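You operate a simulated robot arm through the tools that you are given. There is no shell and no other tool. Be economical: measure what you need, move in short steps, check, and stop when the job is done.

You run a simulated robot arm. Do the job below in one go: nothing can be reset, and whatever is moved stays where it is left.

TASK
Shut the wall pipe valve, lock it with the red padlock and hang the SHUT tag beside it.
Fine: push the lock bolt up; the padlock hangs under it.

It is judged by the outcome, as a careful person would: the job done as asked, and still so three seconds after it is handed in. It fails if anything else is knocked over, pushed out of place, dropped, spilled or broken.

THE ROBOT
A 5-joint arm with a two-finger parallel gripper on a trunk, on a base that drives. Base frame: it is fixed to the floor where the robot stands at the start and does not move with it; the origin is under the middle of the robot, x ahead of it, y to its left, z up. Units: cm, rad, N and s.
It reaches about 113.4 cm from its shoulder. Its first joint turns from -2.601 to 2.601 rad. Places, roughly: green padlock, red padlock [125, -25, 150]; hook beside the wall pipe valve [80, 20, 100]; hook under the lock bolt [90, 0, 80]; lock bolt [90, 0, 90]; wall pipe tap [110, -50, 80]; wall pipe valve [100, 0, 100]. Payload 1.57 kg.
Tool frame: the origin (TCP) lies between the finger pads and is the grasp point; the fingertips stand 3 cm ahead of it; z points along the fingers, y is the line along which they close. The gripper opens to 11 cm. The fingers are 2.4 cm wide and 1.2 cm thick; the gripper's body (4.8 by 11.2 cm) begins 7.8 cm behind the TCP.
Orientation is told as [roll, pitch, yaw] about the base's x, y, z axes, in that order, counted from this pose: with the fingers straight down and closing along the base's y, the tool's x points along the base's -x, its y along +y and its z along -z.

THE INTERFACE
- The arm moves only by the tool apply_moves. Its argument "motion" is a list of rows, each an object of numbers (a shift or turn left out is 0, a gripper value left out holds the last): "jaw": the gripper command, from -1 (shut) to 1 (fully open), values between in proportion; "dx", "dy", "dz": the shift along the base's x, y, z in cm; "rx", "ry", "rz": the turn, a rotation vector about the base's x, y, z in rad. In form: [{"jaw": .., "dx": .., "dy": .., "dz": .., "rx": .., "ry": .., "rz": ..}, ...]. A call has 1 to 12 rows; each row shifts and turns the commanded pose from where the row before left it. A row lasts 0.2 s, in which the tool goes at most 5 cm and 0.15 rad; a call with a longer step from one row to the next is refused whole, and so is a gripper value outside its range. Where a pose cannot be reached the arm comes as near as it can. A force on the tool above 50 N (or 10 N above the force at the start of the call, whichever is more), or a blocked arm, ends the call early, and 0.2 s more pass. Each finger travels about 15.3 cm/s and halts on what it meets, pressing with about 41 N; the grip force reading is that of the motor and also rises with nothing between the fingers. The clock runs only during rows and for 0.2 s after the last one: add rows that do not move to give the fingers time. The reply holds the time, the measured pose of the TCP, the force on the tool along the base axes, the opening and the grip force, in the units named above and with some noise, with the torque about the TCP (base axes, N m) and any sound that the robot's microphone picked up.
- Cameras (640 x 400 px; columns grow to the right, rows downward): "scene" is now at [4.07, 15.81, 173.34]; the picture's right is [-0.19, -0.98, 0.00], its down [-0.54, 0.10, -0.84] and it looks along [0.82, -0.16, -0.55] (base axes); focal length 274 px, centre (320, 200). "wrist" rides on the gripper at [7, 1.6, -14.1] in the tool frame; the picture's right is [-0.23, 0.97, 0.00], its down [-0.86, -0.20, -0.48] and it looks along [-0.47, -0.11, 0.88] (tool axes); focal length 222 px, centre (320, 200). There is no depth. A picture from a camera that has moved, and an enlarged one, comes with that camera's place and axes in the base frame and with its lens.
- camera(camera): a new picture of that camera. The clock stands still meanwhile.
- move_column(by): slides the trunk up (or, below 0, down) by that many cm; the arm and the scene camera ride with it, the base frame stays. It gives what a move gives, with no picture.
- base_move(legs): drives the robot by 1 to 6 legs, each [ahead, turn to the left] in cm and rad, along the robot's own axes; the way and the turn of a leg run together, so that a leg with both is an arc; at most 150 cm and 3.142 rad a leg. The arm and the cameras ride along, it lands a little off, and it stops where it bumps. It gives what a move gives.
- pan_tilt(pan, tilt): turns the head with the scene camera to pan (to the left, within 2.705 rad either way) and tilt (down, from -0.506 to 1.204), counted from straight ahead of the robot. It gives what a move gives.
- inspect(camera, box): a new picture of the part [left, top, right, bottom] of that camera's present view, enlarged. The clock stands still meanwhile.
- finish_job(): hands the job in; it is judged then, once.

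Work in short steps. Places have to be worked out from the pictures, the camera data and where the tool is seen: move nearer, look again, correct. Check each grasp and each placing, and mend what went wrong. You have 120 turns and 90 pictures in all, those below and enlarged ones among them. Open the gripper and draw the arm clear of the work before you hand the job in, unless the task says otherwise; then end with one line.

The tools are called after "Call:" by a JSON object that holds its "name" and its "arguments". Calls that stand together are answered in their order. apply_moves: Moves the arm, as the interface text tells. Its arguments: {"type":"object","properties":{"motion":{"type":"array"}},"required":["motion"]} The other tools are called the same way: move_column (by) slides the trunk up or down; base_move (legs) drives the base; pan_tilt (pan, tilt) turns the head that bears the scene camera; camera (camera) takes a picture; inspect (camera, box) takes an enlarged picture of a part of a camera's view; finish_job () hands the job in.

At the start:

```text
clock: 0.0
tcp_pos: [77.77, 25.21, 99.93]
tcp_rot: [0.001, 0.0, -0.01]
contact_force: [-0.2, -0.2, 0.4]
moment: [-0.01, -0.03, -0.02]
width: 10.98
grasp_force: 0.1
trunk travel left (down, up): [-73.3, 23.7]
robot x, y, heading: [-0.09, 0.64, -0.0]
head pan, tilt: [-0.192, 0.578]
```

scene: 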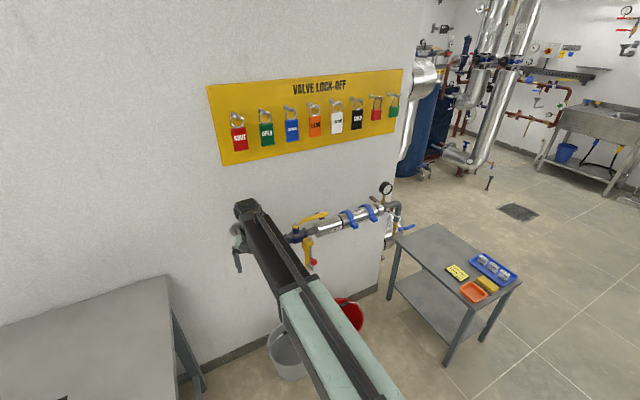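
wrist: 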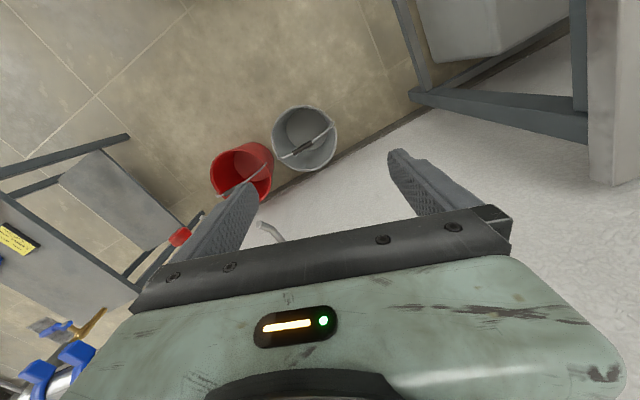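

The board shows tags (SHUT, OPEN, ...) and padlocks at the right; the valve is half hidden by the arm. I zoom in on both.

Call:
{"name": "inspect", "arguments": {"camera": "scene", "box": [200, 60, 420, 180]}}

Call:
{"name": "inspect", "arguments": {"camera": "scene", "box": [220, 170, 420, 290]}}

```text
2.91 times, centred on (310, 120) of scene
camera zoom: at [4.07, 15.81, 173.34], right [-0.19, -0.98, 0.0], down [-0.54, 0.1, -0.84], along [0.82, -0.16, -0.55], focal length 797 px, centre (349, 433)
```

zoom: 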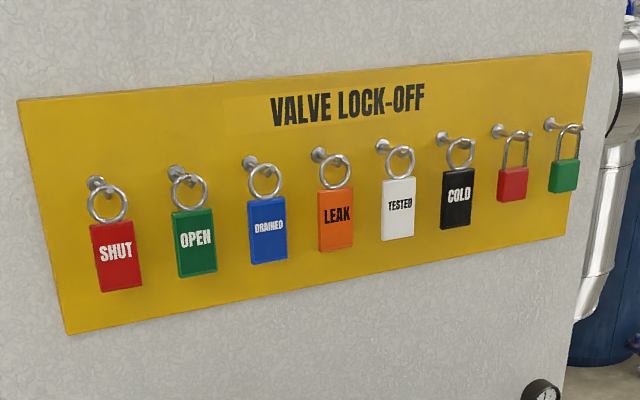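

```text
3.20 times, centred on (320, 230) of scene
camera zoom: at [4.07, 15.81, 173.34], right [-0.19, -0.98, 0.0], down [-0.54, 0.1, -0.84], along [0.82, -0.16, -0.55], focal length 876 px, centre (320, 104)
```

zoom: 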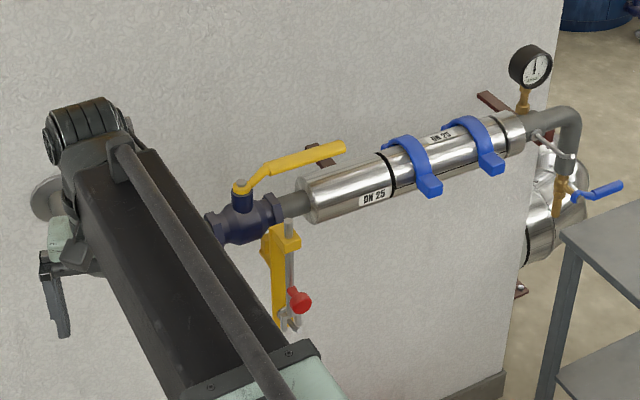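

The arm hides the valve and hook. I retract it away from the wall (toward -x, +y) in order to see the hardware.

Call:
{"name": "apply_moves", "arguments": {"motion": [{"dx": -4}, {"dx": -4, "dy": 2}, {"dx": -4, "dy": 3}, {"dx": -3, "dy": 4}, {"dx": -3, "dy": 4}, {"dx": -3, "dy": 4}, {"dx": -3, "dy": 4}, {"dx": -3, "dy": 4}, {"dx": -3, "dy": 4}, {"dx": -3, "dy": 4}]}}

Call:
{"name": "camera", "arguments": {"camera": "scene"}}

```text
clock: 2.2
tcp_pos: [44.56, 58.27, 100.01]
tcp_rot: [0.001, 0.001, -0.011]
contact_force: [0.4, -0.1, -0.1]
moment: [-0.01, 0.02, -0.04]
width: 11.03
grasp_force: 0.0
trunk travel left (down, up): [-73.3, 23.7]
robot x, y, heading: [-0.21, 0.4, -0.003]
head pan, tilt: [-0.192, 0.578]
```

```text
85 pictures are left
camera scene: at [4.05, 15.82, 173.34], right [-0.19, -0.98, 0.0], down [-0.54, 0.1, -0.84], along [0.82, -0.16, -0.55], focal length 274 px, centre (320, 200)
```

scene: 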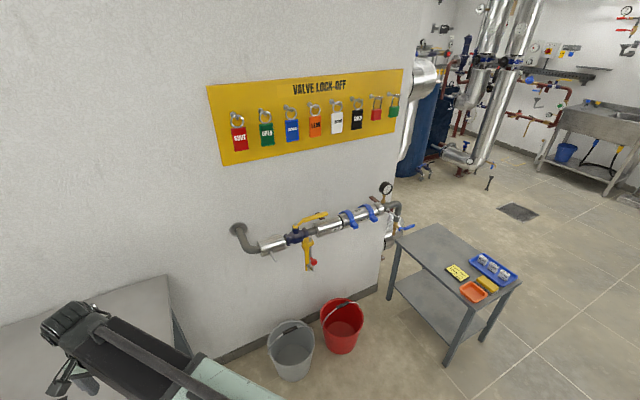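

Clear view now; I zoom in on the valve.

Call:
{"name": "inspect", "arguments": {"camera": "scene", "box": [220, 200, 348, 280]}}

Call:
{"name": "inspect", "arguments": {"camera": "scene", "box": [300, 180, 428, 260]}}

```text
5.00 times, centred on (284, 240) of scene
camera zoom: at [4.05, 15.82, 173.34], right [-0.19, -0.98, 0.0], down [-0.54, 0.1, -0.84], along [0.82, -0.16, -0.55], focal length 1370 px, centre (500, 0)
```

zoom: 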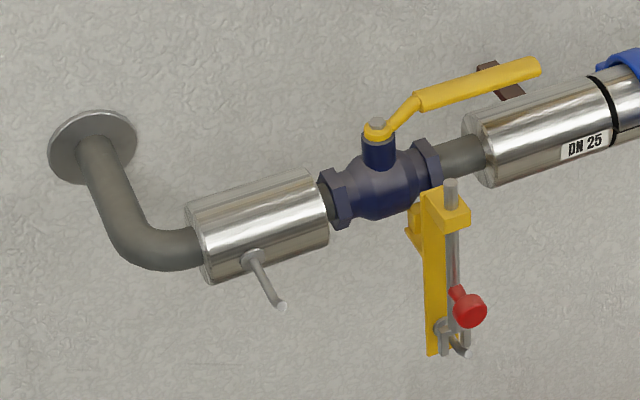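

```text
5.00 times, centred on (364, 220) of scene
camera zoom: at [4.05, 15.82, 173.34], right [-0.19, -0.98, 0.0], down [-0.54, 0.1, -0.84], along [0.82, -0.16, -0.55], focal length 1370 px, centre (100, 100)
```

zoom: 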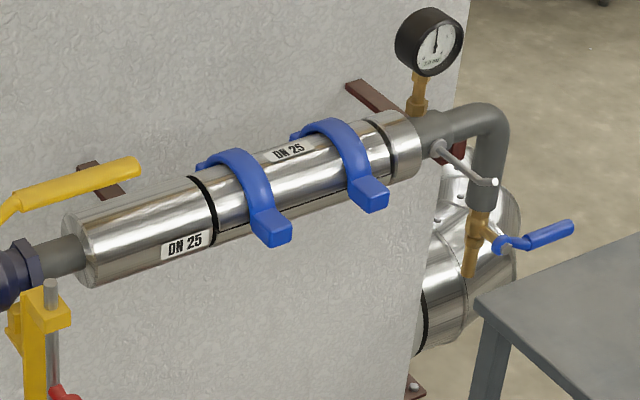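

The peg left of the valve is the tag hook, the red-knob bolt sits below right with a small J-hook under it. I raise the trunk 20 cm to get a stereo baseline.

Call:
{"name": "move_column", "arguments": {"by": 20}}

Call:
{"name": "camera", "arguments": {"camera": "scene"}}

```text
clock: 4.4
tcp_pos: [44.7, 58.05, 119.97]
tcp_rot: [0.0, 0.0, -0.01]
contact_force: [0.6, 0.2, -0.1]
moment: [-0.02, -0.01, 0.0]
width: 11.01
grasp_force: 0.1
trunk travel left (down, up): [-93.3, 3.7]
robot x, y, heading: [-0.08, 0.26, 0.005]
head pan, tilt: [-0.192, 0.578]
```

```text
82 pictures are left
camera scene: at [4.06, 15.82, 193.34], right [-0.19, -0.98, 0.0], down [-0.54, 0.1, -0.84], along [0.82, -0.16, -0.55], focal length 274 px, centre (320, 200)
```

scene: 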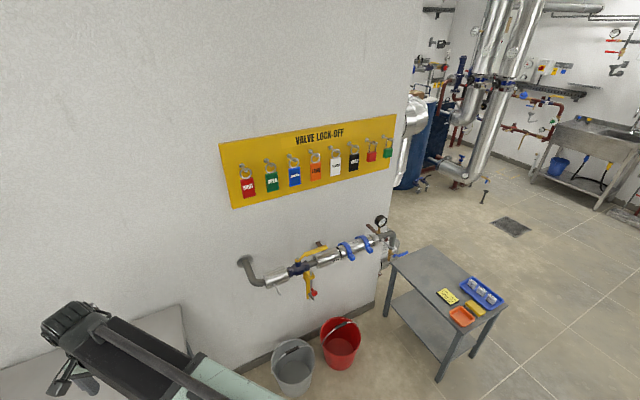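

Call:
{"name": "inspect", "arguments": {"camera": "scene", "box": [220, 230, 348, 310]}}

Call:
{"name": "inspect", "arguments": {"camera": "scene", "box": [210, 105, 402, 225]}}

```text
5.00 times, centred on (284, 270) of scene
camera zoom: at [4.06, 15.82, 193.34], right [-0.19, -0.98, 0.0], down [-0.54, 0.1, -0.84], along [0.82, -0.16, -0.55], focal length 1370 px, centre (500, -150)
```

zoom: 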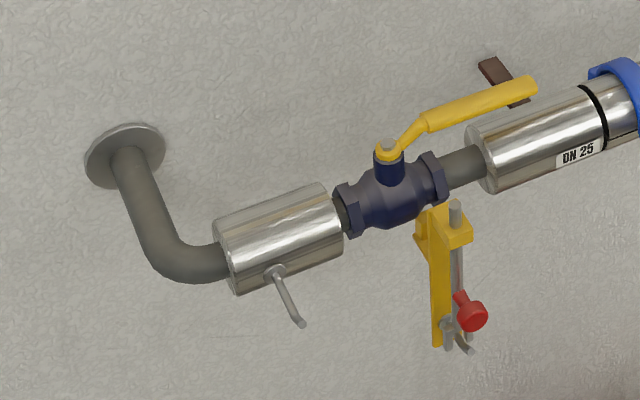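

```text
3.33 times, centred on (306, 165) of scene
camera zoom: at [4.06, 15.82, 193.34], right [-0.19, -0.98, 0.0], down [-0.54, 0.1, -0.84], along [0.82, -0.16, -0.55], focal length 913 px, centre (367, 317)
```

zoom: 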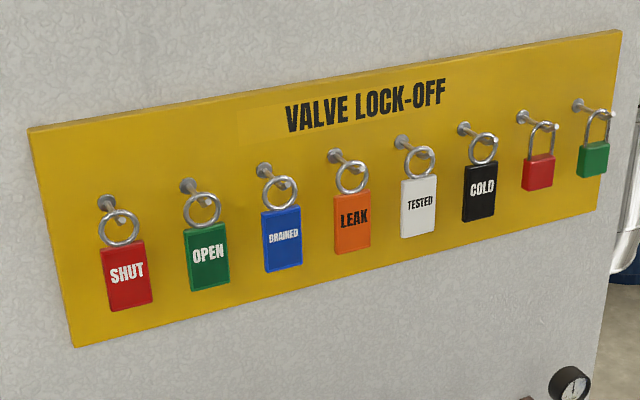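

Stereo gives: wall turned about 0.28 rad (its outward normal ≈ (-0.96,-0.28)); valve stem (94.3,8.7,102), lever tip (98.8,-6,103), bolt top (88,3.6,100), knob (84,2.7,90), tag hook tip (81.6,18,96), SHUT ring (101.8,26,144), red padlock (117.5,-31,139). I drive nearer so the valve is square ahead, at about (23,-16), heading 0.28.

Call:
{"name": "base_move", "arguments": {"legs": [[0, -0.6], [28.5, 0], [0, 0.88]]}}

Call:
{"name": "pan_tilt", "arguments": {"pan": 0.0, "tilt": 0.8}}

Call:
{"name": "camera", "arguments": {"camera": "scene"}}

```text
clock: 10.3
tcp_pos: [50.61, 52.15, 119.9]
tcp_rot: [0.0, 0.002, 0.272]
contact_force: [0.0, 0.0, -0.3]
moment: [0.02, 0.03, 0.03]
width: 11.0
grasp_force: 0.1
trunk travel left (down, up): [-93.3, 3.7]
robot x, y, heading: [23.52, -15.33, 0.283]
head pan, tilt: [-0.192, 0.578]
```

```text
clock: 11.1
tcp_pos: [50.53, 52.21, 120.0]
tcp_rot: [-0.001, -0.001, 0.272]
contact_force: [0.3, -0.2, 0.1]
moment: [0.02, 0.02, 0.01]
width: 10.99
grasp_force: 0.1
trunk travel left (down, up): [-93.3, 3.7]
robot x, y, heading: [23.34, -15.29, 0.276]
head pan, tilt: [0.0, 0.799]
```

```text
79 pictures are left
camera scene: at [22.1, 1.87, 191.45], right [0.27, -0.96, 0.0], down [-0.69, -0.2, -0.7], along [0.67, 0.19, -0.72], focal length 274 px, centre (320, 200)
```

scene: 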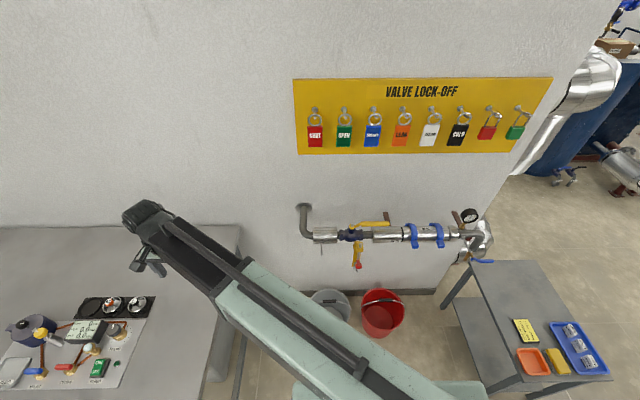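

Now square to the wall. I zoom in on the valve for a third ray.

Call:
{"name": "inspect", "arguments": {"camera": "scene", "box": [296, 200, 424, 280]}}

Call:
{"name": "inspect", "arguments": {"camera": "scene", "box": [290, 75, 418, 155]}}

Call:
{"name": "inspect", "arguments": {"camera": "scene", "box": [428, 75, 556, 155]}}

```text
5.00 times, centred on (360, 240) of scene
camera zoom: at [22.1, 1.87, 191.45], right [0.27, -0.96, 0.0], down [-0.69, -0.2, -0.7], along [0.67, 0.19, -0.72], focal length 1370 px, centre (120, 0)
```

zoom: 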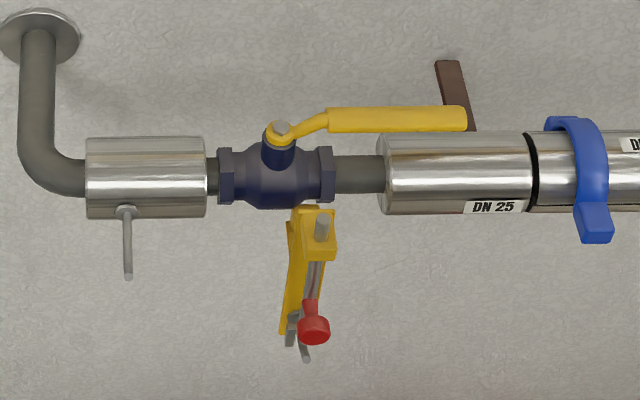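

```text
5.00 times, centred on (354, 115) of scene
camera zoom: at [22.1, 1.87, 191.45], right [0.27, -0.96, 0.0], down [-0.69, -0.2, -0.7], along [0.67, 0.19, -0.72], focal length 1370 px, centre (150, 625)
```

zoom: 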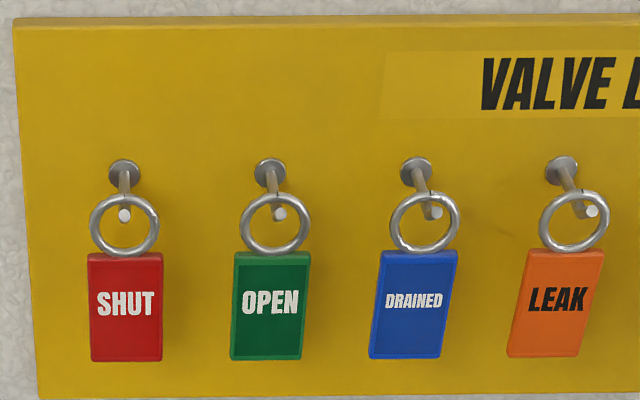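

```text
5.00 times, centred on (492, 115) of scene
camera zoom: at [22.1, 1.87, 191.45], right [0.27, -0.96, 0.0], down [-0.69, -0.2, -0.7], along [0.67, 0.19, -0.72], focal length 1370 px, centre (-540, 625)
```

zoom: 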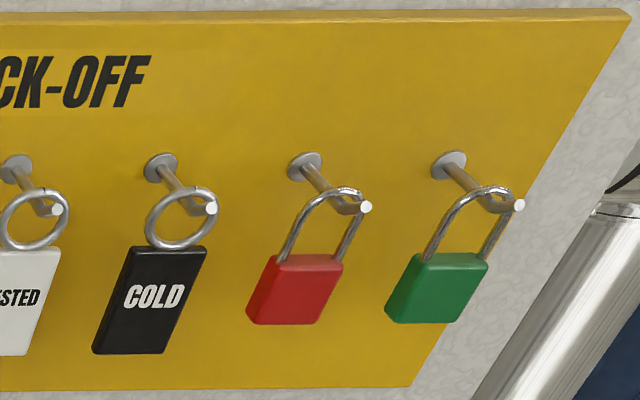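

Refined: stem ≈ (94.6,8.6), lever grip point 12 cm out ≈ (97.9,-2.9,103). I swing the arm over it with the fingers down and spun +1.57 so that they straddle the lever.

Call:
{"name": "apply_moves", "arguments": {"motion": [{"jaw": 0, "dx": 2.9, "dy": -3.4, "rz": 0.131}, {"dx": 2.9, "dy": -3.4, "rz": 0.131}, {"dx": 2.9, "dy": -3.4, "rz": 0.131}, {"dx": 2.9, "dy": -3.4, "rz": 0.131}, {"dx": 2.9, "dy": -3.4, "rz": 0.131}, {"dx": 2.9, "dy": -3.4, "rz": 0.131}, {"dx": 2.9, "dy": -3.4, "rz": 0.131}, {"dx": 2.9, "dy": -3.4, "rz": 0.131}, {"dx": 2.9, "dy": -3.4, "rz": 0.131}, {"dx": 2.9, "dy": -3.4, "rz": 0.131}, {"dx": 2.9, "dy": -3.4, "rz": 0.131}, {"dx": 2.9, "dy": -3.4, "rz": 0.137}]}}

Call:
{"name": "camera", "arguments": {"camera": "scene"}}

Call:
{"name": "camera", "arguments": {"camera": "wrist"}}

```text
clock: 13.7
tcp_pos: [85.31, 11.23, 119.88]
tcp_rot: [-0.001, -0.001, 1.854]
contact_force: [0.0, 0.5, 0.2]
moment: [0.01, 0.0, -0.01]
width: 5.5
grasp_force: 0.1
trunk travel left (down, up): [-93.3, 3.7]
robot x, y, heading: [23.4, -15.43, 0.276]
head pan, tilt: [0.0, 0.799]
```

```text
75 pictures are left
camera scene: at [22.11, 1.83, 191.45], right [0.27, -0.96, 0.0], down [-0.69, -0.2, -0.7], along [0.67, 0.19, -0.72], focal length 274 px, centre (320, 200)
```

scene: 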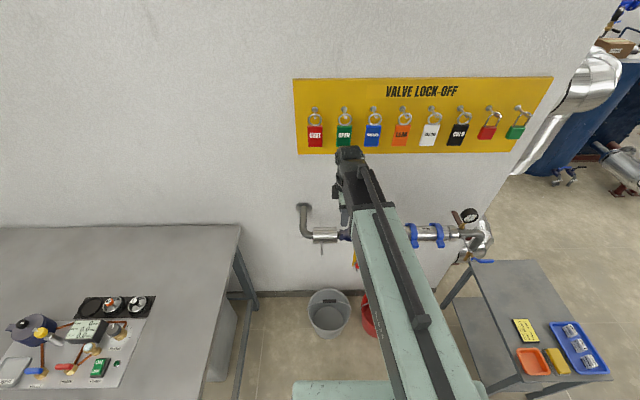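

```text
74 pictures are left
camera wrist: at [85.68, 4.14, 134.12], right [-1.0, -0.05, 0.0], down [-0.05, 0.88, 0.48], along [-0.03, 0.48, -0.88], focal length 222 px, centre (320, 200)
```

wrist: 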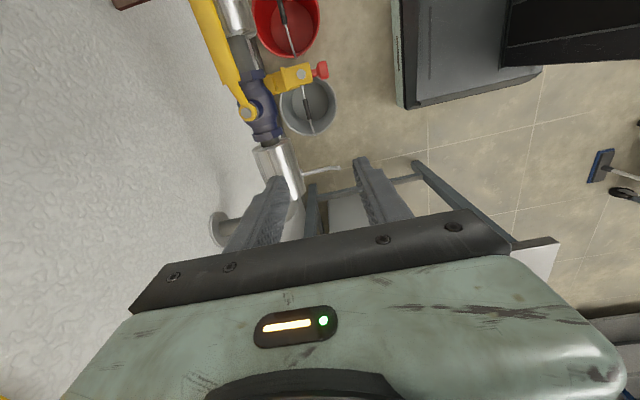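

Wrist view confirms the stem at about (95,8.6). I move above the lever grip and lower to z≈110.

Call:
{"name": "apply_moves", "arguments": {"motion": [{"dx": 3.2, "dy": -3.6}, {"dx": 3.2, "dy": -3.6}, {"dx": 3.2, "dy": -3.6}, {"dx": 3.2, "dy": -3.4}, {"dz": -4}, {"dz": -4}, {}]}}

Call:
{"name": "camera", "arguments": {"camera": "wrist"}}

Call:
{"name": "inspect", "arguments": {"camera": "scene", "box": [296, 150, 456, 250]}}

```text
clock: 15.2
tcp_pos: [98.0, -2.88, 120.09]
tcp_rot: [0.001, 0.0, 1.855]
contact_force: [-0.5, 0.2, -0.1]
moment: [-0.03, 0.02, -0.03]
width: 5.51
grasp_force: 0.2
out of reach, approached as far as the arm can: row 5, 6
trunk travel left (down, up): [-93.3, 3.7]
robot x, y, heading: [23.27, -15.27, 0.28]
head pan, tilt: [0.0, 0.799]
```

```text
73 pictures are left
camera wrist: at [98.33, -10.0, 134.12], right [-1.0, -0.05, 0.0], down [-0.05, 0.88, 0.48], along [-0.02, 0.48, -0.88], focal length 222 px, centre (320, 200)
```

wrist: 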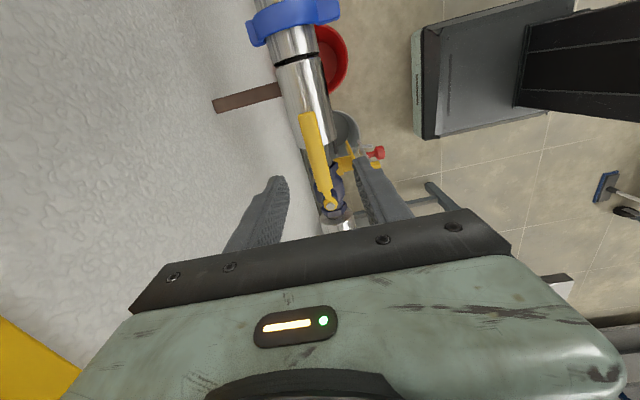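

```text
4.00 times, centred on (376, 200) of scene
camera zoom: at [22.07, 1.86, 191.45], right [0.27, -0.96, 0.0], down [-0.69, -0.2, -0.7], along [0.67, 0.19, -0.72], focal length 1096 px, centre (96, 200)
```

zoom: 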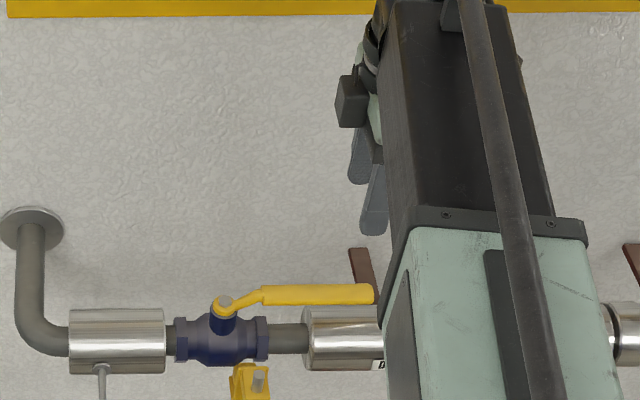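

The arm itself can't dip there, so I lower the trunk instead, after a 0.6 cm correction in x.

Call:
{"name": "apply_moves", "arguments": {"motion": [{"dx": 0.6, "dy": 0.1}, {}]}}

Call:
{"name": "move_column", "arguments": {"by": -12}}

Call:
{"name": "camera", "arguments": {"camera": "wrist"}}

```text
clock: 15.8
tcp_pos: [98.61, -2.85, 119.99]
tcp_rot: [-0.001, -0.001, 1.852]
contact_force: [0.3, 0.0, -0.4]
moment: [0.01, -0.03, 0.01]
width: 5.51
grasp_force: 0.1
trunk travel left (down, up): [-93.3, 3.7]
robot x, y, heading: [23.35, -15.33, 0.276]
head pan, tilt: [0.0, 0.799]
```

```text
clock: 17.4
tcp_pos: [98.67, -2.76, 107.96]
tcp_rot: [0.0, 0.001, 1.851]
contact_force: [0.1, 0.4, -0.7]
moment: [0.03, 0.01, 0.02]
width: 5.5
grasp_force: 0.1
trunk travel left (down, up): [-81.3, 15.7]
robot x, y, heading: [23.6, -15.36, 0.278]
head pan, tilt: [0.0, 0.799]
```

```text
71 pictures are left
camera wrist: at [98.93, -9.93, 122.13], right [-1.0, -0.05, 0.0], down [-0.05, 0.88, 0.48], along [-0.02, 0.48, -0.88], focal length 222 px, centre (320, 200)
```

wrist: 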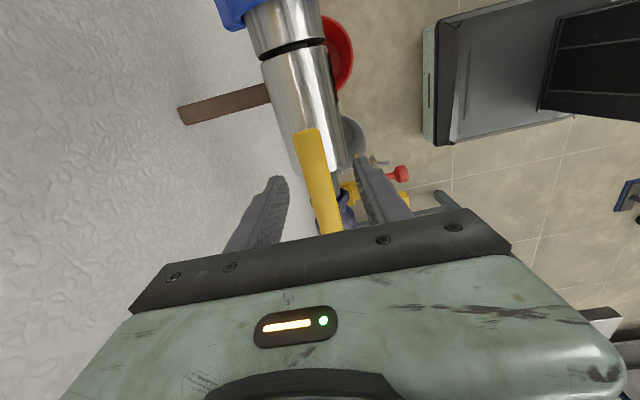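

Lever lies centrally between the fingers. I lower 4 cm more so that the tips straddle it.

Call:
{"name": "move_column", "arguments": {"by": -4}}

Call:
{"name": "camera", "arguments": {"camera": "wrist"}}

Call:
{"name": "inspect", "arguments": {"camera": "scene", "box": [296, 110, 456, 210]}}

```text
clock: 18.2
tcp_pos: [98.57, -2.76, 104.03]
tcp_rot: [0.0, 0.001, 1.852]
contact_force: [0.0, -0.3, -0.8]
moment: [-0.03, 0.0, 0.0]
width: 5.49
grasp_force: 0.0
trunk travel left (down, up): [-77.3, 19.7]
robot x, y, heading: [23.09, -15.33, 0.277]
head pan, tilt: [0.0, 0.799]
```

```text
70 pictures are left
camera wrist: at [98.93, -9.93, 118.13], right [-1.0, -0.05, 0.0], down [-0.05, 0.88, 0.48], along [-0.02, 0.48, -0.88], focal length 222 px, centre (320, 200)
```

wrist: 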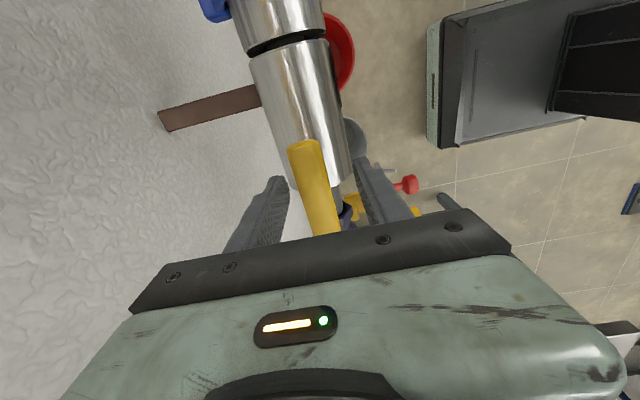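

```text
4.00 times, centred on (376, 160) of scene
camera zoom: at [22.06, 1.87, 175.44], right [0.27, -0.96, 0.0], down [-0.69, -0.2, -0.7], along [0.67, 0.19, -0.72], focal length 1096 px, centre (96, 360)
```

zoom: 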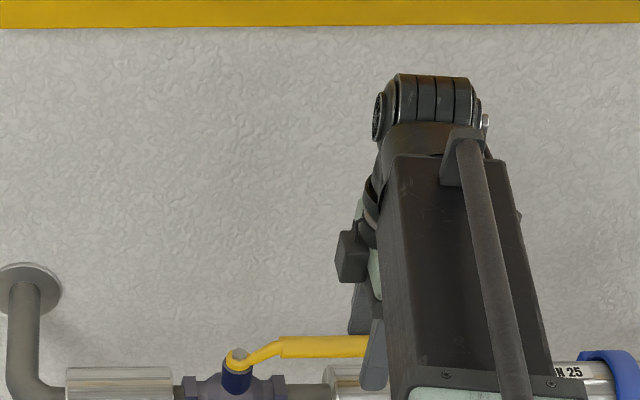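

Tips straddle the lever. I narrow the jaw to ~3.6 cm and sweep the first half of the arc about the stem (clockwise seen from above, end coming toward me).

Call:
{"name": "apply_moves", "arguments": {"motion": [{"jaw": -0.345}, {"dx": -1.62, "dy": -0.36, "rz": -0.14}, {"dx": -1.64, "dy": -0.14, "rz": -0.14}, {"dx": -1.65, "dy": 0.1, "rz": -0.14}, {"dx": -1.62, "dy": 0.32, "rz": -0.14}, {"dx": -1.55, "dy": 0.55, "rz": -0.14}, {}]}}

Call:
{"name": "camera", "arguments": {"camera": "wrist"}}

```text
clock: 19.8
tcp_pos: [90.6, -2.32, 103.87]
tcp_rot: [0.002, 0.003, 1.149]
contact_force: [2.7, -1.2, -1.3]
moment: [-0.02, -0.05, 0.02]
width: 3.9
grasp_force: 1.9
trunk travel left (down, up): [-77.3, 19.7]
robot x, y, heading: [23.16, -14.89, 0.278]
head pan, tilt: [0.0, 0.799]
```

```text
68 pictures are left
camera wrist: at [86.14, -8.01, 118.12], right [-0.8, 0.61, 0.0], down [0.53, 0.7, 0.48], along [0.29, 0.38, -0.88], focal length 222 px, centre (320, 200)
```

wrist: 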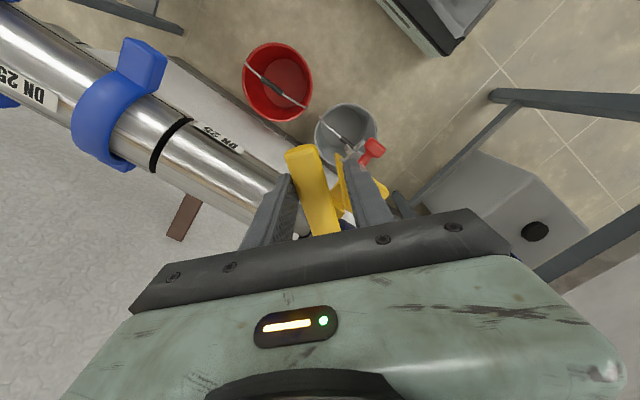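

The lever follows, with light force. I sweep the second half.

Call:
{"name": "apply_moves", "arguments": {"motion": [{"dx": -1.47, "dy": 0.76, "rz": -0.14}, {"dx": -1.34, "dy": 0.95, "rz": -0.14}, {"dx": -1.2, "dy": 1.14, "rz": -0.14}, {"dx": -1.03, "dy": 1.29, "rz": -0.14}, {"dx": -0.84, "dy": 1.43, "rz": -0.14}, {"dx": -0.63, "dy": 1.52, "rz": -0.14}, {"dx": -0.2, "dy": 0.6, "rz": -0.03}, {}]}}

Call:
{"name": "camera", "arguments": {"camera": "wrist"}}

Call:
{"name": "inspect", "arguments": {"camera": "scene", "box": [280, 130, 440, 230]}}

```text
clock: 21.6
tcp_pos: [83.84, 5.35, 104.18]
tcp_rot: [0.002, 0.0, 0.282]
contact_force: [0.0, -3.7, 0.1]
moment: [-0.11, 0.01, 0.06]
width: 3.96
grasp_force: 1.4
trunk travel left (down, up): [-77.3, 19.7]
robot x, y, heading: [23.39, -15.05, 0.276]
head pan, tilt: [0.0, 0.799]
```

```text
67 pictures are left
camera wrist: at [76.6, 4.95, 118.14], right [-0.05, 1.0, 0.0], down [0.88, 0.04, 0.48], along [0.48, 0.03, -0.88], focal length 222 px, centre (320, 200)
```

wrist: 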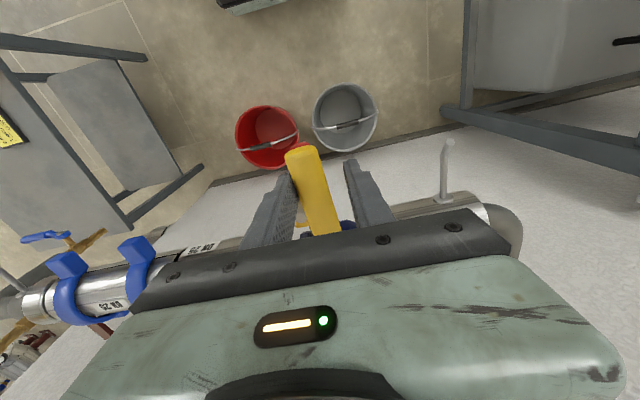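

```text
4.00 times, centred on (360, 180) of scene
camera zoom: at [22.06, 1.82, 175.46], right [0.27, -0.96, 0.0], down [-0.69, -0.2, -0.7], along [0.67, 0.19, -0.72], focal length 1096 px, centre (160, 280)
```

zoom: 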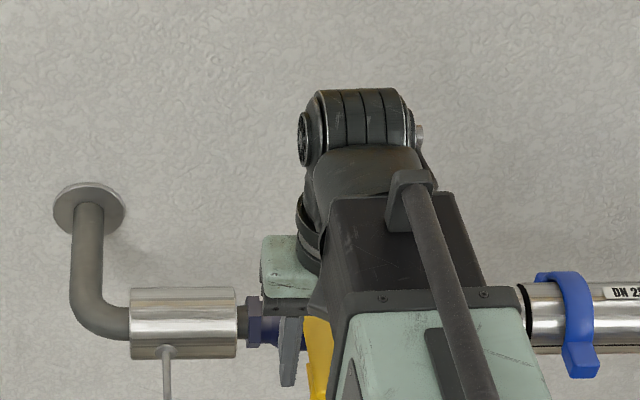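

Lever looks nearly out square. I push a bit further along the arc to feel the end stop.

Call:
{"name": "apply_moves", "arguments": {"motion": [{"dx": -0.15, "dy": 0.5}, {"dx": -0.15, "dy": 0.5}, {"dx": -0.15, "dy": 0.5}, {}]}}

Call:
{"name": "camera", "arguments": {"camera": "wrist"}}

```text
clock: 22.6
tcp_pos: [83.45, 6.63, 104.0]
tcp_rot: [-0.001, 0.0, 0.283]
contact_force: [0.9, -21.5, -2.5]
moment: [-0.26, 0.04, 0.08]
width: 5.41
grasp_force: 10.0
trunk travel left (down, up): [-77.3, 19.7]
robot x, y, heading: [23.21, -15.56, 0.272]
head pan, tilt: [0.0, 0.799]
```

```text
65 pictures are left
camera wrist: at [76.21, 6.28, 118.15], right [-0.05, 1.0, 0.0], down [0.88, 0.05, 0.48], along [0.48, 0.02, -0.88], focal length 222 px, centre (320, 200)
```

wrist: 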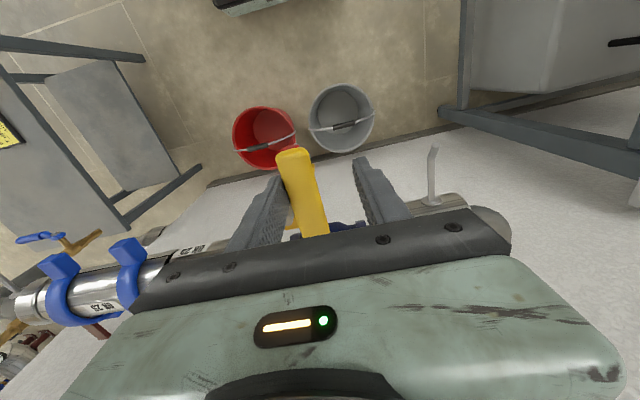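

21 N and the finger yields: end stop reached. I ease off, open, raise the trunk and draw back to look.

Call:
{"name": "apply_moves", "arguments": {"motion": [{"jaw": 0.2, "dx": 0.1, "dy": -0.5}, {"dx": 0.15, "dy": -0.5}, {}]}}

Call:
{"name": "move_column", "arguments": {"by": 14}}

Call:
{"name": "apply_moves", "arguments": {"motion": [{"dx": -4.5, "dy": 1}, {"dx": -4.5, "dy": 2}, {"dx": -4, "dy": 3}, {"dx": -4, "dy": 3}, {"dx": -4, "dy": 3}, {"dx": -4, "dy": 3}, {"dx": -4, "dy": 3}, {"dx": -3, "dy": 4}, {"dx": -2, "dy": 4}, {"dx": 0, "dy": 4.5}, {"dy": 4.5}]}}

Call:
{"name": "inspect", "arguments": {"camera": "scene", "box": [288, 200, 416, 280]}}

```text
clock: 23.4
tcp_pos: [83.66, 5.87, 103.98]
tcp_rot: [0.001, 0.002, 0.282]
contact_force: [0.0, 0.4, 0.6]
moment: [-0.01, -0.03, 0.03]
width: 6.58
grasp_force: 0.1
trunk travel left (down, up): [-77.3, 19.7]
robot x, y, heading: [23.81, -15.47, 0.275]
head pan, tilt: [0.0, 0.799]
```

```text
clock: 25.1
tcp_pos: [83.7, 5.91, 117.97]
tcp_rot: [0.0, 0.0, 0.28]
contact_force: [0.2, -0.1, 0.0]
moment: [0.01, 0.03, 0.03]
width: 6.61
grasp_force: 0.0
trunk travel left (down, up): [-91.3, 5.7]
robot x, y, heading: [22.96, -15.6, 0.284]
head pan, tilt: [0.0, 0.799]
```

```text
clock: 27.4
tcp_pos: [54.77, 44.9, 117.95]
tcp_rot: [0.0, 0.001, 0.281]
contact_force: [-0.3, -0.1, -0.8]
moment: [-0.01, 0.04, -0.03]
width: 6.58
grasp_force: 0.1
out of reach, approached as far as the arm can: row 2, 3, 4, 5, 6, 7
trunk travel left (down, up): [-91.3, 5.7]
robot x, y, heading: [23.51, -15.41, 0.281]
head pan, tilt: [0.0, 0.799]
```

```text
5.00 times, centred on (352, 240) of scene
camera zoom: at [22.06, 1.95, 189.44], right [0.27, -0.96, 0.0], down [-0.69, -0.2, -0.7], along [0.67, 0.19, -0.72], focal length 1370 px, centre (160, 0)
```

zoom: 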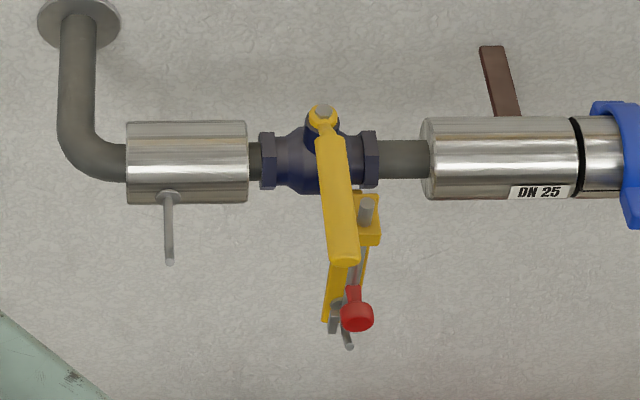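

Lever now points square out from the wall (tip ≈ (81,4)): shut, with the bolt just right of it. Next the tool goes horizontal, pointing at the wall, to work the red knob; first I bring the arm in front at safe height.

Call:
{"name": "apply_moves", "arguments": {"motion": [{"dx": 2.1, "dy": -4.0}, {"dx": 2.1, "dy": -4.0}, {"dx": 2.1, "dy": -4.0}, {"dx": 2.1, "dy": -4.0}, {"dx": 2.1, "dy": -4.0}, {"dx": 2.1, "dy": -4.0}, {"dx": 2.1, "dy": -4.0}, {"dx": 2.1, "dy": -4.0}, {"dx": 2.1, "dy": -4.0}, {"dx": 2.1, "dy": -4.0}, {"dx": 2.1, "dy": -4.0}]}}

Call:
{"name": "apply_moves", "arguments": {"motion": [{"rx": 0.0387, "ry": -0.1345}, {"rx": 0.0387, "ry": -0.1345}, {"rx": 0.0387, "ry": -0.1345}, {"rx": 0.0387, "ry": -0.1345}, {"rx": 0.0387, "ry": -0.1345}, {"rx": 0.0387, "ry": -0.1345}, {"rx": 0.0387, "ry": -0.1345}, {"rx": 0.0387, "ry": -0.1345}, {"rx": 0.0387, "ry": -0.1345}, {"rx": 0.0387, "ry": -0.1345}, {"rx": 0.0387, "ry": -0.1345}, {"rx": 0.0083, "ry": -0.029}]}}

```text
clock: 29.9
tcp_pos: [78.77, 1.48, 117.87]
tcp_rot: [-0.001, 0.0, 0.282]
contact_force: [0.6, -0.6, -0.8]
moment: [-0.02, -0.01, -0.02]
width: 6.57
grasp_force: 0.1
out of reach, approached as far as the arm can: row 7, 8
trunk travel left (down, up): [-91.3, 5.7]
robot x, y, heading: [23.31, -15.29, 0.273]
head pan, tilt: [0.0, 0.799]
```

```text
clock: 32.5
tcp_pos: [101.01, 8.1, 141.07]
tcp_rot: [-0.032, -1.542, 0.305]
contact_force: [0.3, -0.7, -0.4]
moment: [0.01, 0.01, 0.01]
width: 6.59
grasp_force: 0.2
out of reach, approached as far as the arm can: row 1, 2, 3, 4, 5, 6, 7, 8, 9, 10, 11, 12
trunk travel left (down, up): [-91.3, 5.7]
robot x, y, heading: [23.15, -15.47, 0.278]
head pan, tilt: [0.0, 0.799]
```

The arm couldn't hold position while pitching and drifted forward near the board. No contact force; I look before moving.

Call:
{"name": "camera", "arguments": {"camera": "wrist"}}

Call:
{"name": "camera", "arguments": {"camera": "scene"}}

```text
63 pictures are left
camera wrist: at [86.68, 5.82, 134.54], right [-0.26, 0.94, 0.23], down [-0.38, -0.31, 0.87], along [0.89, 0.14, 0.44], focal length 222 px, centre (320, 200)
```

wrist: 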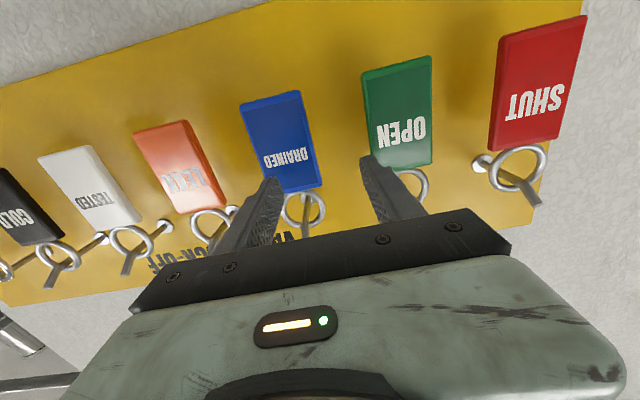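

```text
62 pictures are left
camera scene: at [22.06, 1.87, 189.45], right [0.27, -0.96, 0.0], down [-0.69, -0.2, -0.7], along [0.67, 0.19, -0.72], focal length 274 px, centre (320, 200)
```

scene: 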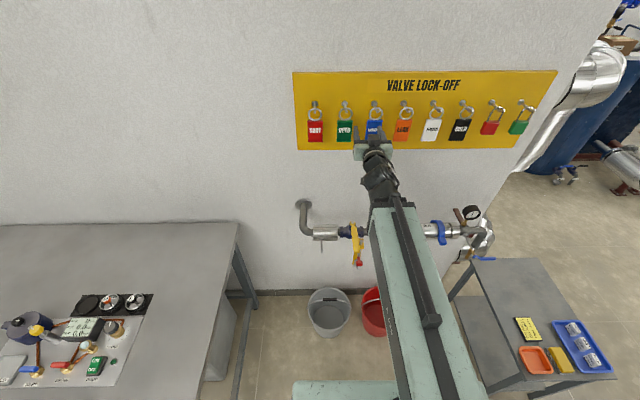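

The fingers stand just in front of the DRAINED tag without touching. I back straight out from the wall.

Call:
{"name": "apply_moves", "arguments": {"motion": [{"dx": -3, "dy": -0.8}, {"dx": -4, "dy": -1.15}, {"dx": -4, "dy": -1.15}, {"dx": -4, "dy": -1.15}, {"dx": -4, "dy": -1.15}]}}

```text
clock: 33.6
tcp_pos: [100.97, 8.31, 141.76]
tcp_rot: [-1.143, -1.568, 1.422]
contact_force: [-0.7, 0.6, -0.5]
moment: [-0.02, -0.02, 0.03]
width: 6.58
grasp_force: 0.1
out of reach, approached as far as the arm can: row 1, 2, 3, 4, 5
trunk travel left (down, up): [-91.3, 5.7]
robot x, y, heading: [23.13, -15.81, 0.275]
head pan, tilt: [0.0, 0.799]
```

The arm can't fold further in this attitude, so I back the base 20 cm straight away from the wall.

Call:
{"name": "base_move", "arguments": {"legs": [[-20, 0]]}}

Call:
{"name": "apply_moves", "arguments": {"motion": [{"dz": -4}, {"dz": -4}, {"dz": -4}]}}

Call:
{"name": "camera", "arguments": {"camera": "wrist"}}

```text
clock: 35.2
tcp_pos: [81.61, 2.74, 141.79]
tcp_rot: [-1.68, -1.57, 1.961]
contact_force: [0.4, 0.4, 0.8]
moment: [0.0, 0.03, 0.0]
width: 6.61
grasp_force: 0.0
trunk travel left (down, up): [-91.3, 5.7]
robot x, y, heading: [4.28, -21.16, 0.277]
head pan, tilt: [0.0, 0.799]
```

```text
clock: 36.0
tcp_pos: [81.66, 2.85, 141.8]
tcp_rot: [-1.122, -1.569, 1.401]
contact_force: [0.3, -0.5, -0.7]
moment: [0.0, -0.01, 0.01]
width: 6.59
grasp_force: 0.0
out of reach, approached as far as the arm can: row 1, 2, 3
trunk travel left (down, up): [-91.3, 5.7]
robot x, y, heading: [3.99, -20.79, 0.276]
head pan, tilt: [0.0, 0.799]
```

```text
61 pictures are left
camera wrist: at [67.64, 0.44, 134.81], right [-0.27, 0.94, 0.23], down [-0.4, -0.32, 0.86], along [0.87, 0.14, 0.47], focal length 222 px, centre (320, 200)
```

wrist: 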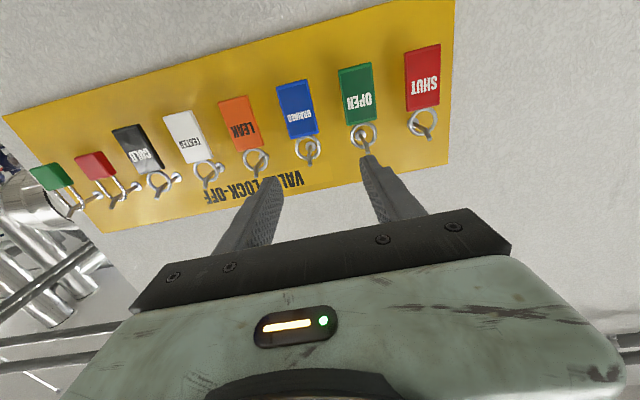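

In this attitude (tool horizontal, 80 cm ahead) height is best set by the trunk. I back up 14 cm more to clear the lever, then lower the trunk so the tool is level with the knob (z≈90).

Call:
{"name": "base_move", "arguments": {"legs": [[-14, 0]]}}

Call:
{"name": "move_column", "arguments": {"by": -52}}

Call:
{"name": "camera", "arguments": {"camera": "wrist"}}

Call:
{"name": "camera", "arguments": {"camera": "scene"}}

```text
clock: 37.4
tcp_pos: [68.02, -1.11, 141.83]
tcp_rot: [-1.751, -1.568, 2.033]
contact_force: [0.5, -0.1, -0.3]
moment: [0.01, -0.01, -0.01]
width: 6.61
grasp_force: 0.1
trunk travel left (down, up): [-91.3, 5.7]
robot x, y, heading: [-9.7, -24.8, 0.28]
head pan, tilt: [0.0, 0.799]
```

```text
refused: -52 is not a number from -40 to 40
```

```text
60 pictures are left
camera wrist: at [53.95, -3.49, 134.87], right [-0.27, 0.94, 0.23], down [-0.41, -0.32, 0.86], along [0.87, 0.14, 0.47], focal length 222 px, centre (320, 200)
```

wrist: 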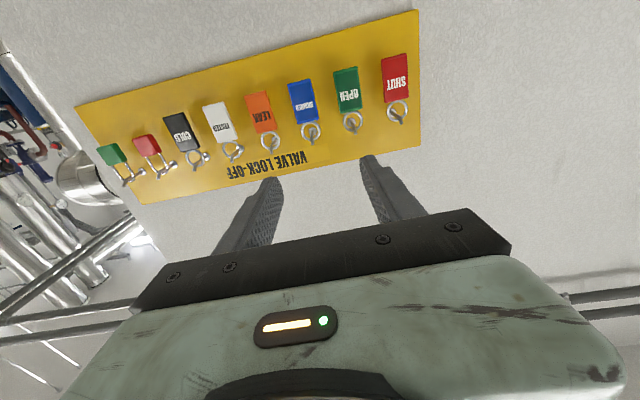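

```text
59 pictures are left
camera scene: at [-10.89, -7.5, 189.45], right [0.27, -0.96, 0.0], down [-0.69, -0.2, -0.7], along [0.67, 0.19, -0.72], focal length 274 px, centre (320, 200)
```

scene: 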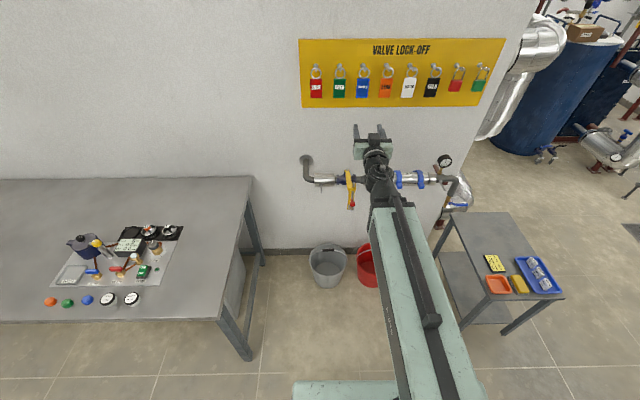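

Trunk steps are limited to 40, so I lower in two steps.

Call:
{"name": "move_column", "arguments": {"by": -40}}

Call:
{"name": "move_column", "arguments": {"by": -11.8}}

Call:
{"name": "camera", "arguments": {"camera": "wrist"}}

Call:
{"name": "camera", "arguments": {"camera": "scene"}}

```text
clock: 41.2
tcp_pos: [68.22, -1.14, 101.76]
tcp_rot: [-1.141, -1.568, 1.42]
contact_force: [-0.4, 0.1, 0.6]
moment: [0.02, 0.0, -0.02]
width: 6.59
grasp_force: 0.1
trunk travel left (down, up): [-51.3, 45.7]
robot x, y, heading: [-9.65, -24.63, 0.278]
head pan, tilt: [0.0, 0.799]
```

```text
clock: 42.7
tcp_pos: [68.22, -0.94, 89.92]
tcp_rot: [-1.139, -1.569, 1.42]
contact_force: [-0.9, -1.4, -0.5]
moment: [0.02, 0.01, -0.02]
width: 6.62
grasp_force: 0.0
trunk travel left (down, up): [-39.5, 57.5]
robot x, y, heading: [-9.15, -24.81, 0.278]
head pan, tilt: [0.0, 0.799]
```

```text
58 pictures are left
camera wrist: at [54.05, -3.46, 83.01], right [-0.27, 0.94, 0.23], down [-0.4, -0.32, 0.86], along [0.87, 0.14, 0.47], focal length 222 px, centre (320, 200)
```

wrist: 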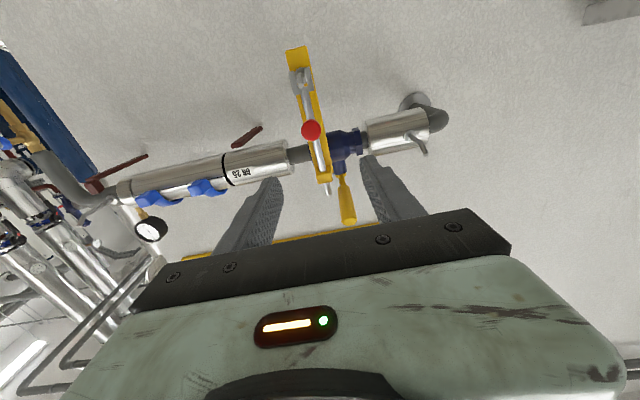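

```text
57 pictures are left
camera scene: at [-10.75, -7.47, 137.65], right [0.27, -0.96, 0.0], down [-0.69, -0.2, -0.7], along [0.67, 0.19, -0.72], focal length 274 px, centre (320, 200)
```

scene: 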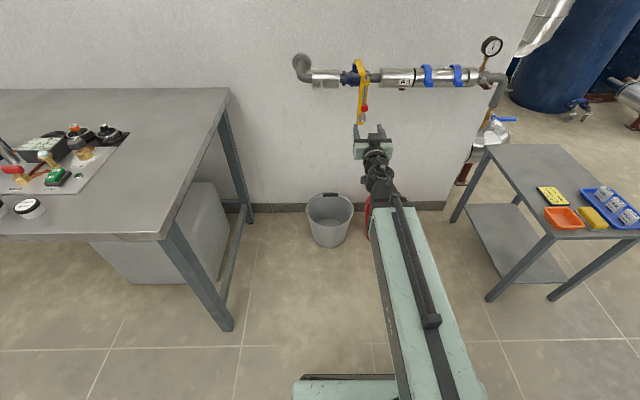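

I level the head and zoom in on the bolt from both cameras.

Call:
{"name": "pan_tilt", "arguments": {"pan": 0.0, "tilt": 0.45}}

Call:
{"name": "inspect", "arguments": {"camera": "wrist", "box": [256, 35, 384, 115]}}

Call:
{"name": "inspect", "arguments": {"camera": "scene", "box": [290, 150, 450, 250]}}

```text
clock: 43.5
tcp_pos: [68.12, -1.21, 89.99]
tcp_rot: [-1.13, -1.569, 1.412]
contact_force: [0.9, -0.1, 0.3]
moment: [0.01, 0.05, -0.01]
width: 6.62
grasp_force: 0.1
trunk travel left (down, up): [-39.5, 57.5]
robot x, y, heading: [-9.35, -24.37, 0.274]
head pan, tilt: [0.0, 0.45]
```

```text
5.00 times, centred on (320, 75) of wrist
camera zoom: at [54.05, -3.46, 83.01], right [-0.27, 0.94, 0.23], down [-0.4, -0.32, 0.86], along [0.87, 0.14, 0.47], focal length 1111 px, centre (320, 825)
```

zoom: 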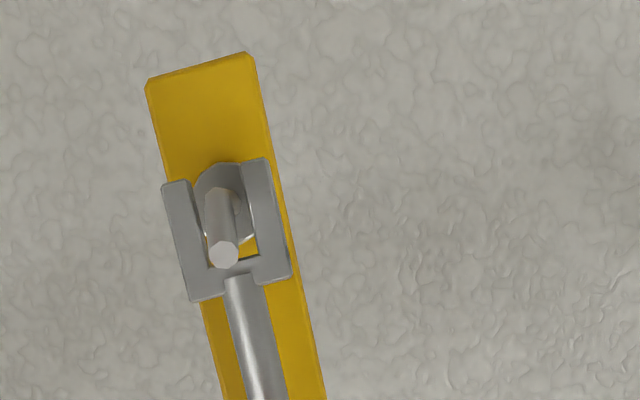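

```text
4.00 times, centred on (370, 200) of scene
camera zoom: at [-9.67, -7.16, 140.68], right [0.27, -0.96, 0.0], down [-0.42, -0.12, -0.9], along [0.87, 0.25, -0.44], focal length 1096 px, centre (120, 200)
```

zoom: 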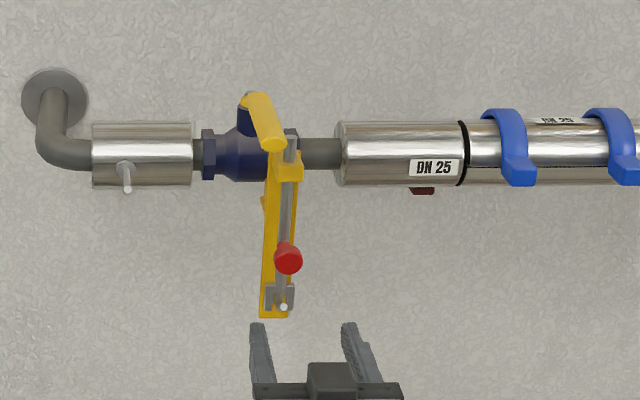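

The bolt ends in a fork that straddles a fixed peg; raised, the peg is freed for the padlock. Knob is at ≈(84.3,2.6,89.2). I advance the tool to it with the open fingers either side.

Call:
{"name": "apply_moves", "arguments": {"motion": [{"dx": 3.01, "dy": 0.67, "dz": -0.1}, {"dx": 3.01, "dy": 0.67, "dz": -0.1}, {"dx": 3.01, "dy": 0.67, "dz": -0.1}, {"dx": 3.01, "dy": 0.67, "dz": -0.1}, {}]}}

Call:
{"name": "camera", "arguments": {"camera": "wrist"}}

Call:
{"name": "inspect", "arguments": {"camera": "scene", "box": [290, 150, 450, 250]}}

```text
clock: 44.7
tcp_pos: [80.14, 1.66, 89.99]
tcp_rot: [-0.443, -1.567, 0.726]
contact_force: [-0.3, 1.1, 1.6]
moment: [0.01, -0.01, -0.01]
width: 6.62
grasp_force: 0.1
out of reach, approached as far as the arm can: row 4
trunk travel left (down, up): [-39.5, 57.5]
robot x, y, heading: [-9.73, -25.03, 0.278]
head pan, tilt: [0.0, 0.45]
```

```text
54 pictures are left
camera wrist: at [66.07, -0.72, 82.98], right [-0.27, 0.94, 0.23], down [-0.4, -0.32, 0.86], along [0.88, 0.14, 0.46], focal length 222 px, centre (320, 200)
```

wrist: 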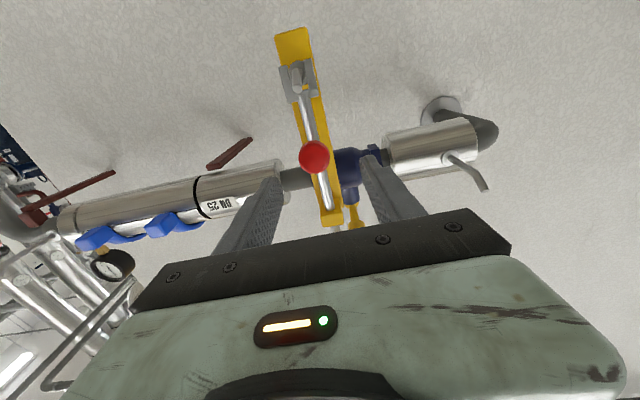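

```text
4.00 times, centred on (370, 200) of scene
camera zoom: at [-9.66, -7.16, 140.69], right [0.27, -0.96, 0.0], down [-0.42, -0.12, -0.9], along [0.87, 0.25, -0.44], focal length 1096 px, centre (120, 200)
```

zoom: 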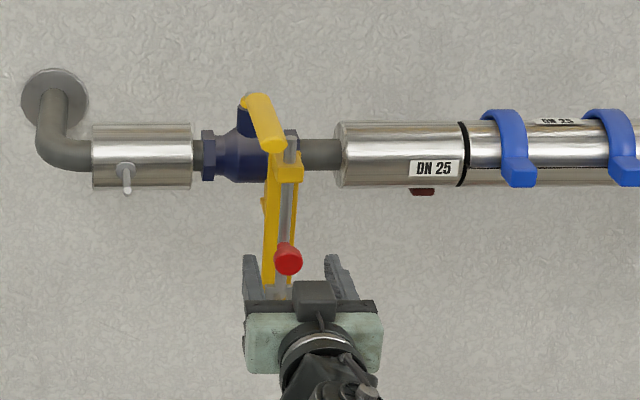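

Knob centre computes to z≈88.6. I lower the trunk 1.2 and advance 3.2 cm.

Call:
{"name": "move_column", "arguments": {"by": -1.2}}

Call:
{"name": "apply_moves", "arguments": {"motion": [{"dx": 1.55, "dy": 0.37}, {"dx": 1.55, "dy": 0.37}, {}]}}

Call:
{"name": "camera", "arguments": {"camera": "wrist"}}

```text
clock: 45.3
tcp_pos: [80.17, 1.74, 88.69]
tcp_rot: [-0.375, -1.568, 0.656]
contact_force: [0.4, 0.1, 0.3]
moment: [-0.01, 0.01, -0.04]
width: 6.58
grasp_force: 0.1
trunk travel left (down, up): [-38.3, 58.7]
robot x, y, heading: [-9.37, -24.76, 0.276]
head pan, tilt: [0.0, 0.45]
```

```text
clock: 46.1
tcp_pos: [83.22, 2.31, 88.69]
tcp_rot: [-0.3, -1.567, 0.581]
contact_force: [-0.1, 0.0, -0.5]
moment: [0.02, 0.01, 0.02]
width: 6.6
grasp_force: 0.1
trunk travel left (down, up): [-38.3, 58.7]
robot x, y, heading: [-9.16, -24.54, 0.279]
head pan, tilt: [0.0, 0.45]
```

```text
52 pictures are left
camera wrist: at [69.16, -0.03, 81.78], right [-0.27, 0.94, 0.23], down [-0.4, -0.32, 0.86], along [0.88, 0.14, 0.46], focal length 222 px, centre (320, 200)
```

wrist: 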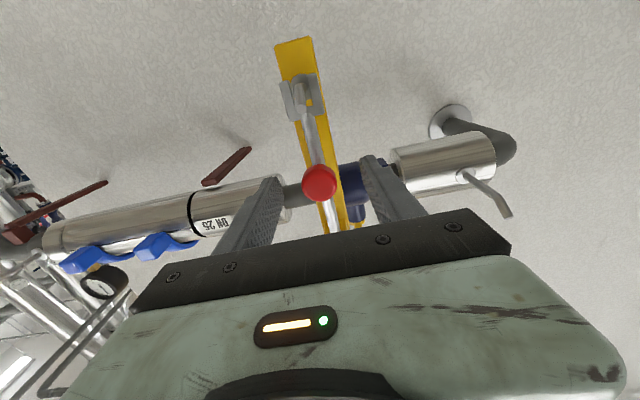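

The knob is between the fingers near the tips. I close on it.

Call:
{"name": "apply_moves", "arguments": {"motion": [{"jaw": -0.8}, {}, {}]}}

Call:
{"name": "camera", "arguments": {"camera": "wrist"}}

```text
clock: 46.9
tcp_pos: [83.36, 2.18, 88.7]
tcp_rot: [-0.218, -1.568, 0.497]
contact_force: [2.2, -4.5, 0.8]
moment: [-0.04, 0.0, -0.12]
width: 2.68
grasp_force: 38.1
trunk travel left (down, up): [-38.3, 58.7]
robot x, y, heading: [-9.67, -24.56, 0.282]
head pan, tilt: [0.0, 0.45]
```

```text
51 pictures are left
camera wrist: at [69.18, -0.09, 81.78], right [-0.27, 0.94, 0.23], down [-0.4, -0.32, 0.86], along [0.88, 0.14, 0.46], focal length 222 px, centre (320, 200)
```

wrist: 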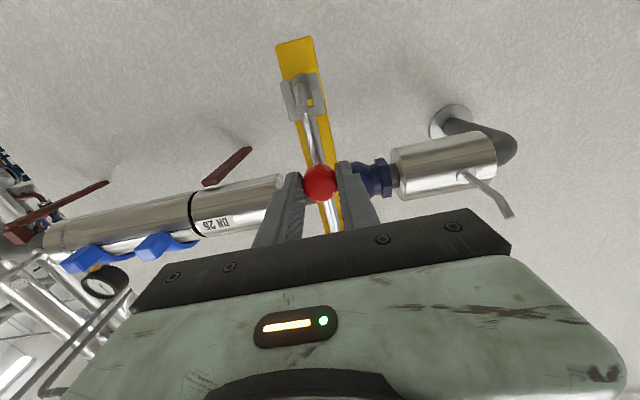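

Knob gripped (2.7 cm). I lift in small steps, watching force.

Call:
{"name": "apply_moves", "arguments": {"motion": [{"dz": 0.6}, {"dz": 0.6}, {"dz": 0.6}, {"dz": 0.6}, {"dz": 0.6}, {}]}}

```text
clock: 48.3
tcp_pos: [83.39, 2.31, 88.68]
tcp_rot: [-0.188, -1.567, 0.467]
contact_force: [1.8, -6.3, -0.2]
moment: [-0.01, 0.03, -0.2]
width: 2.67
grasp_force: 37.8
out of reach, approached as far as the arm can: row 1, 2, 3, 4, 5
trunk travel left (down, up): [-38.3, 58.7]
robot x, y, heading: [-9.46, -24.75, 0.281]
head pan, tilt: [0.0, 0.45]
```

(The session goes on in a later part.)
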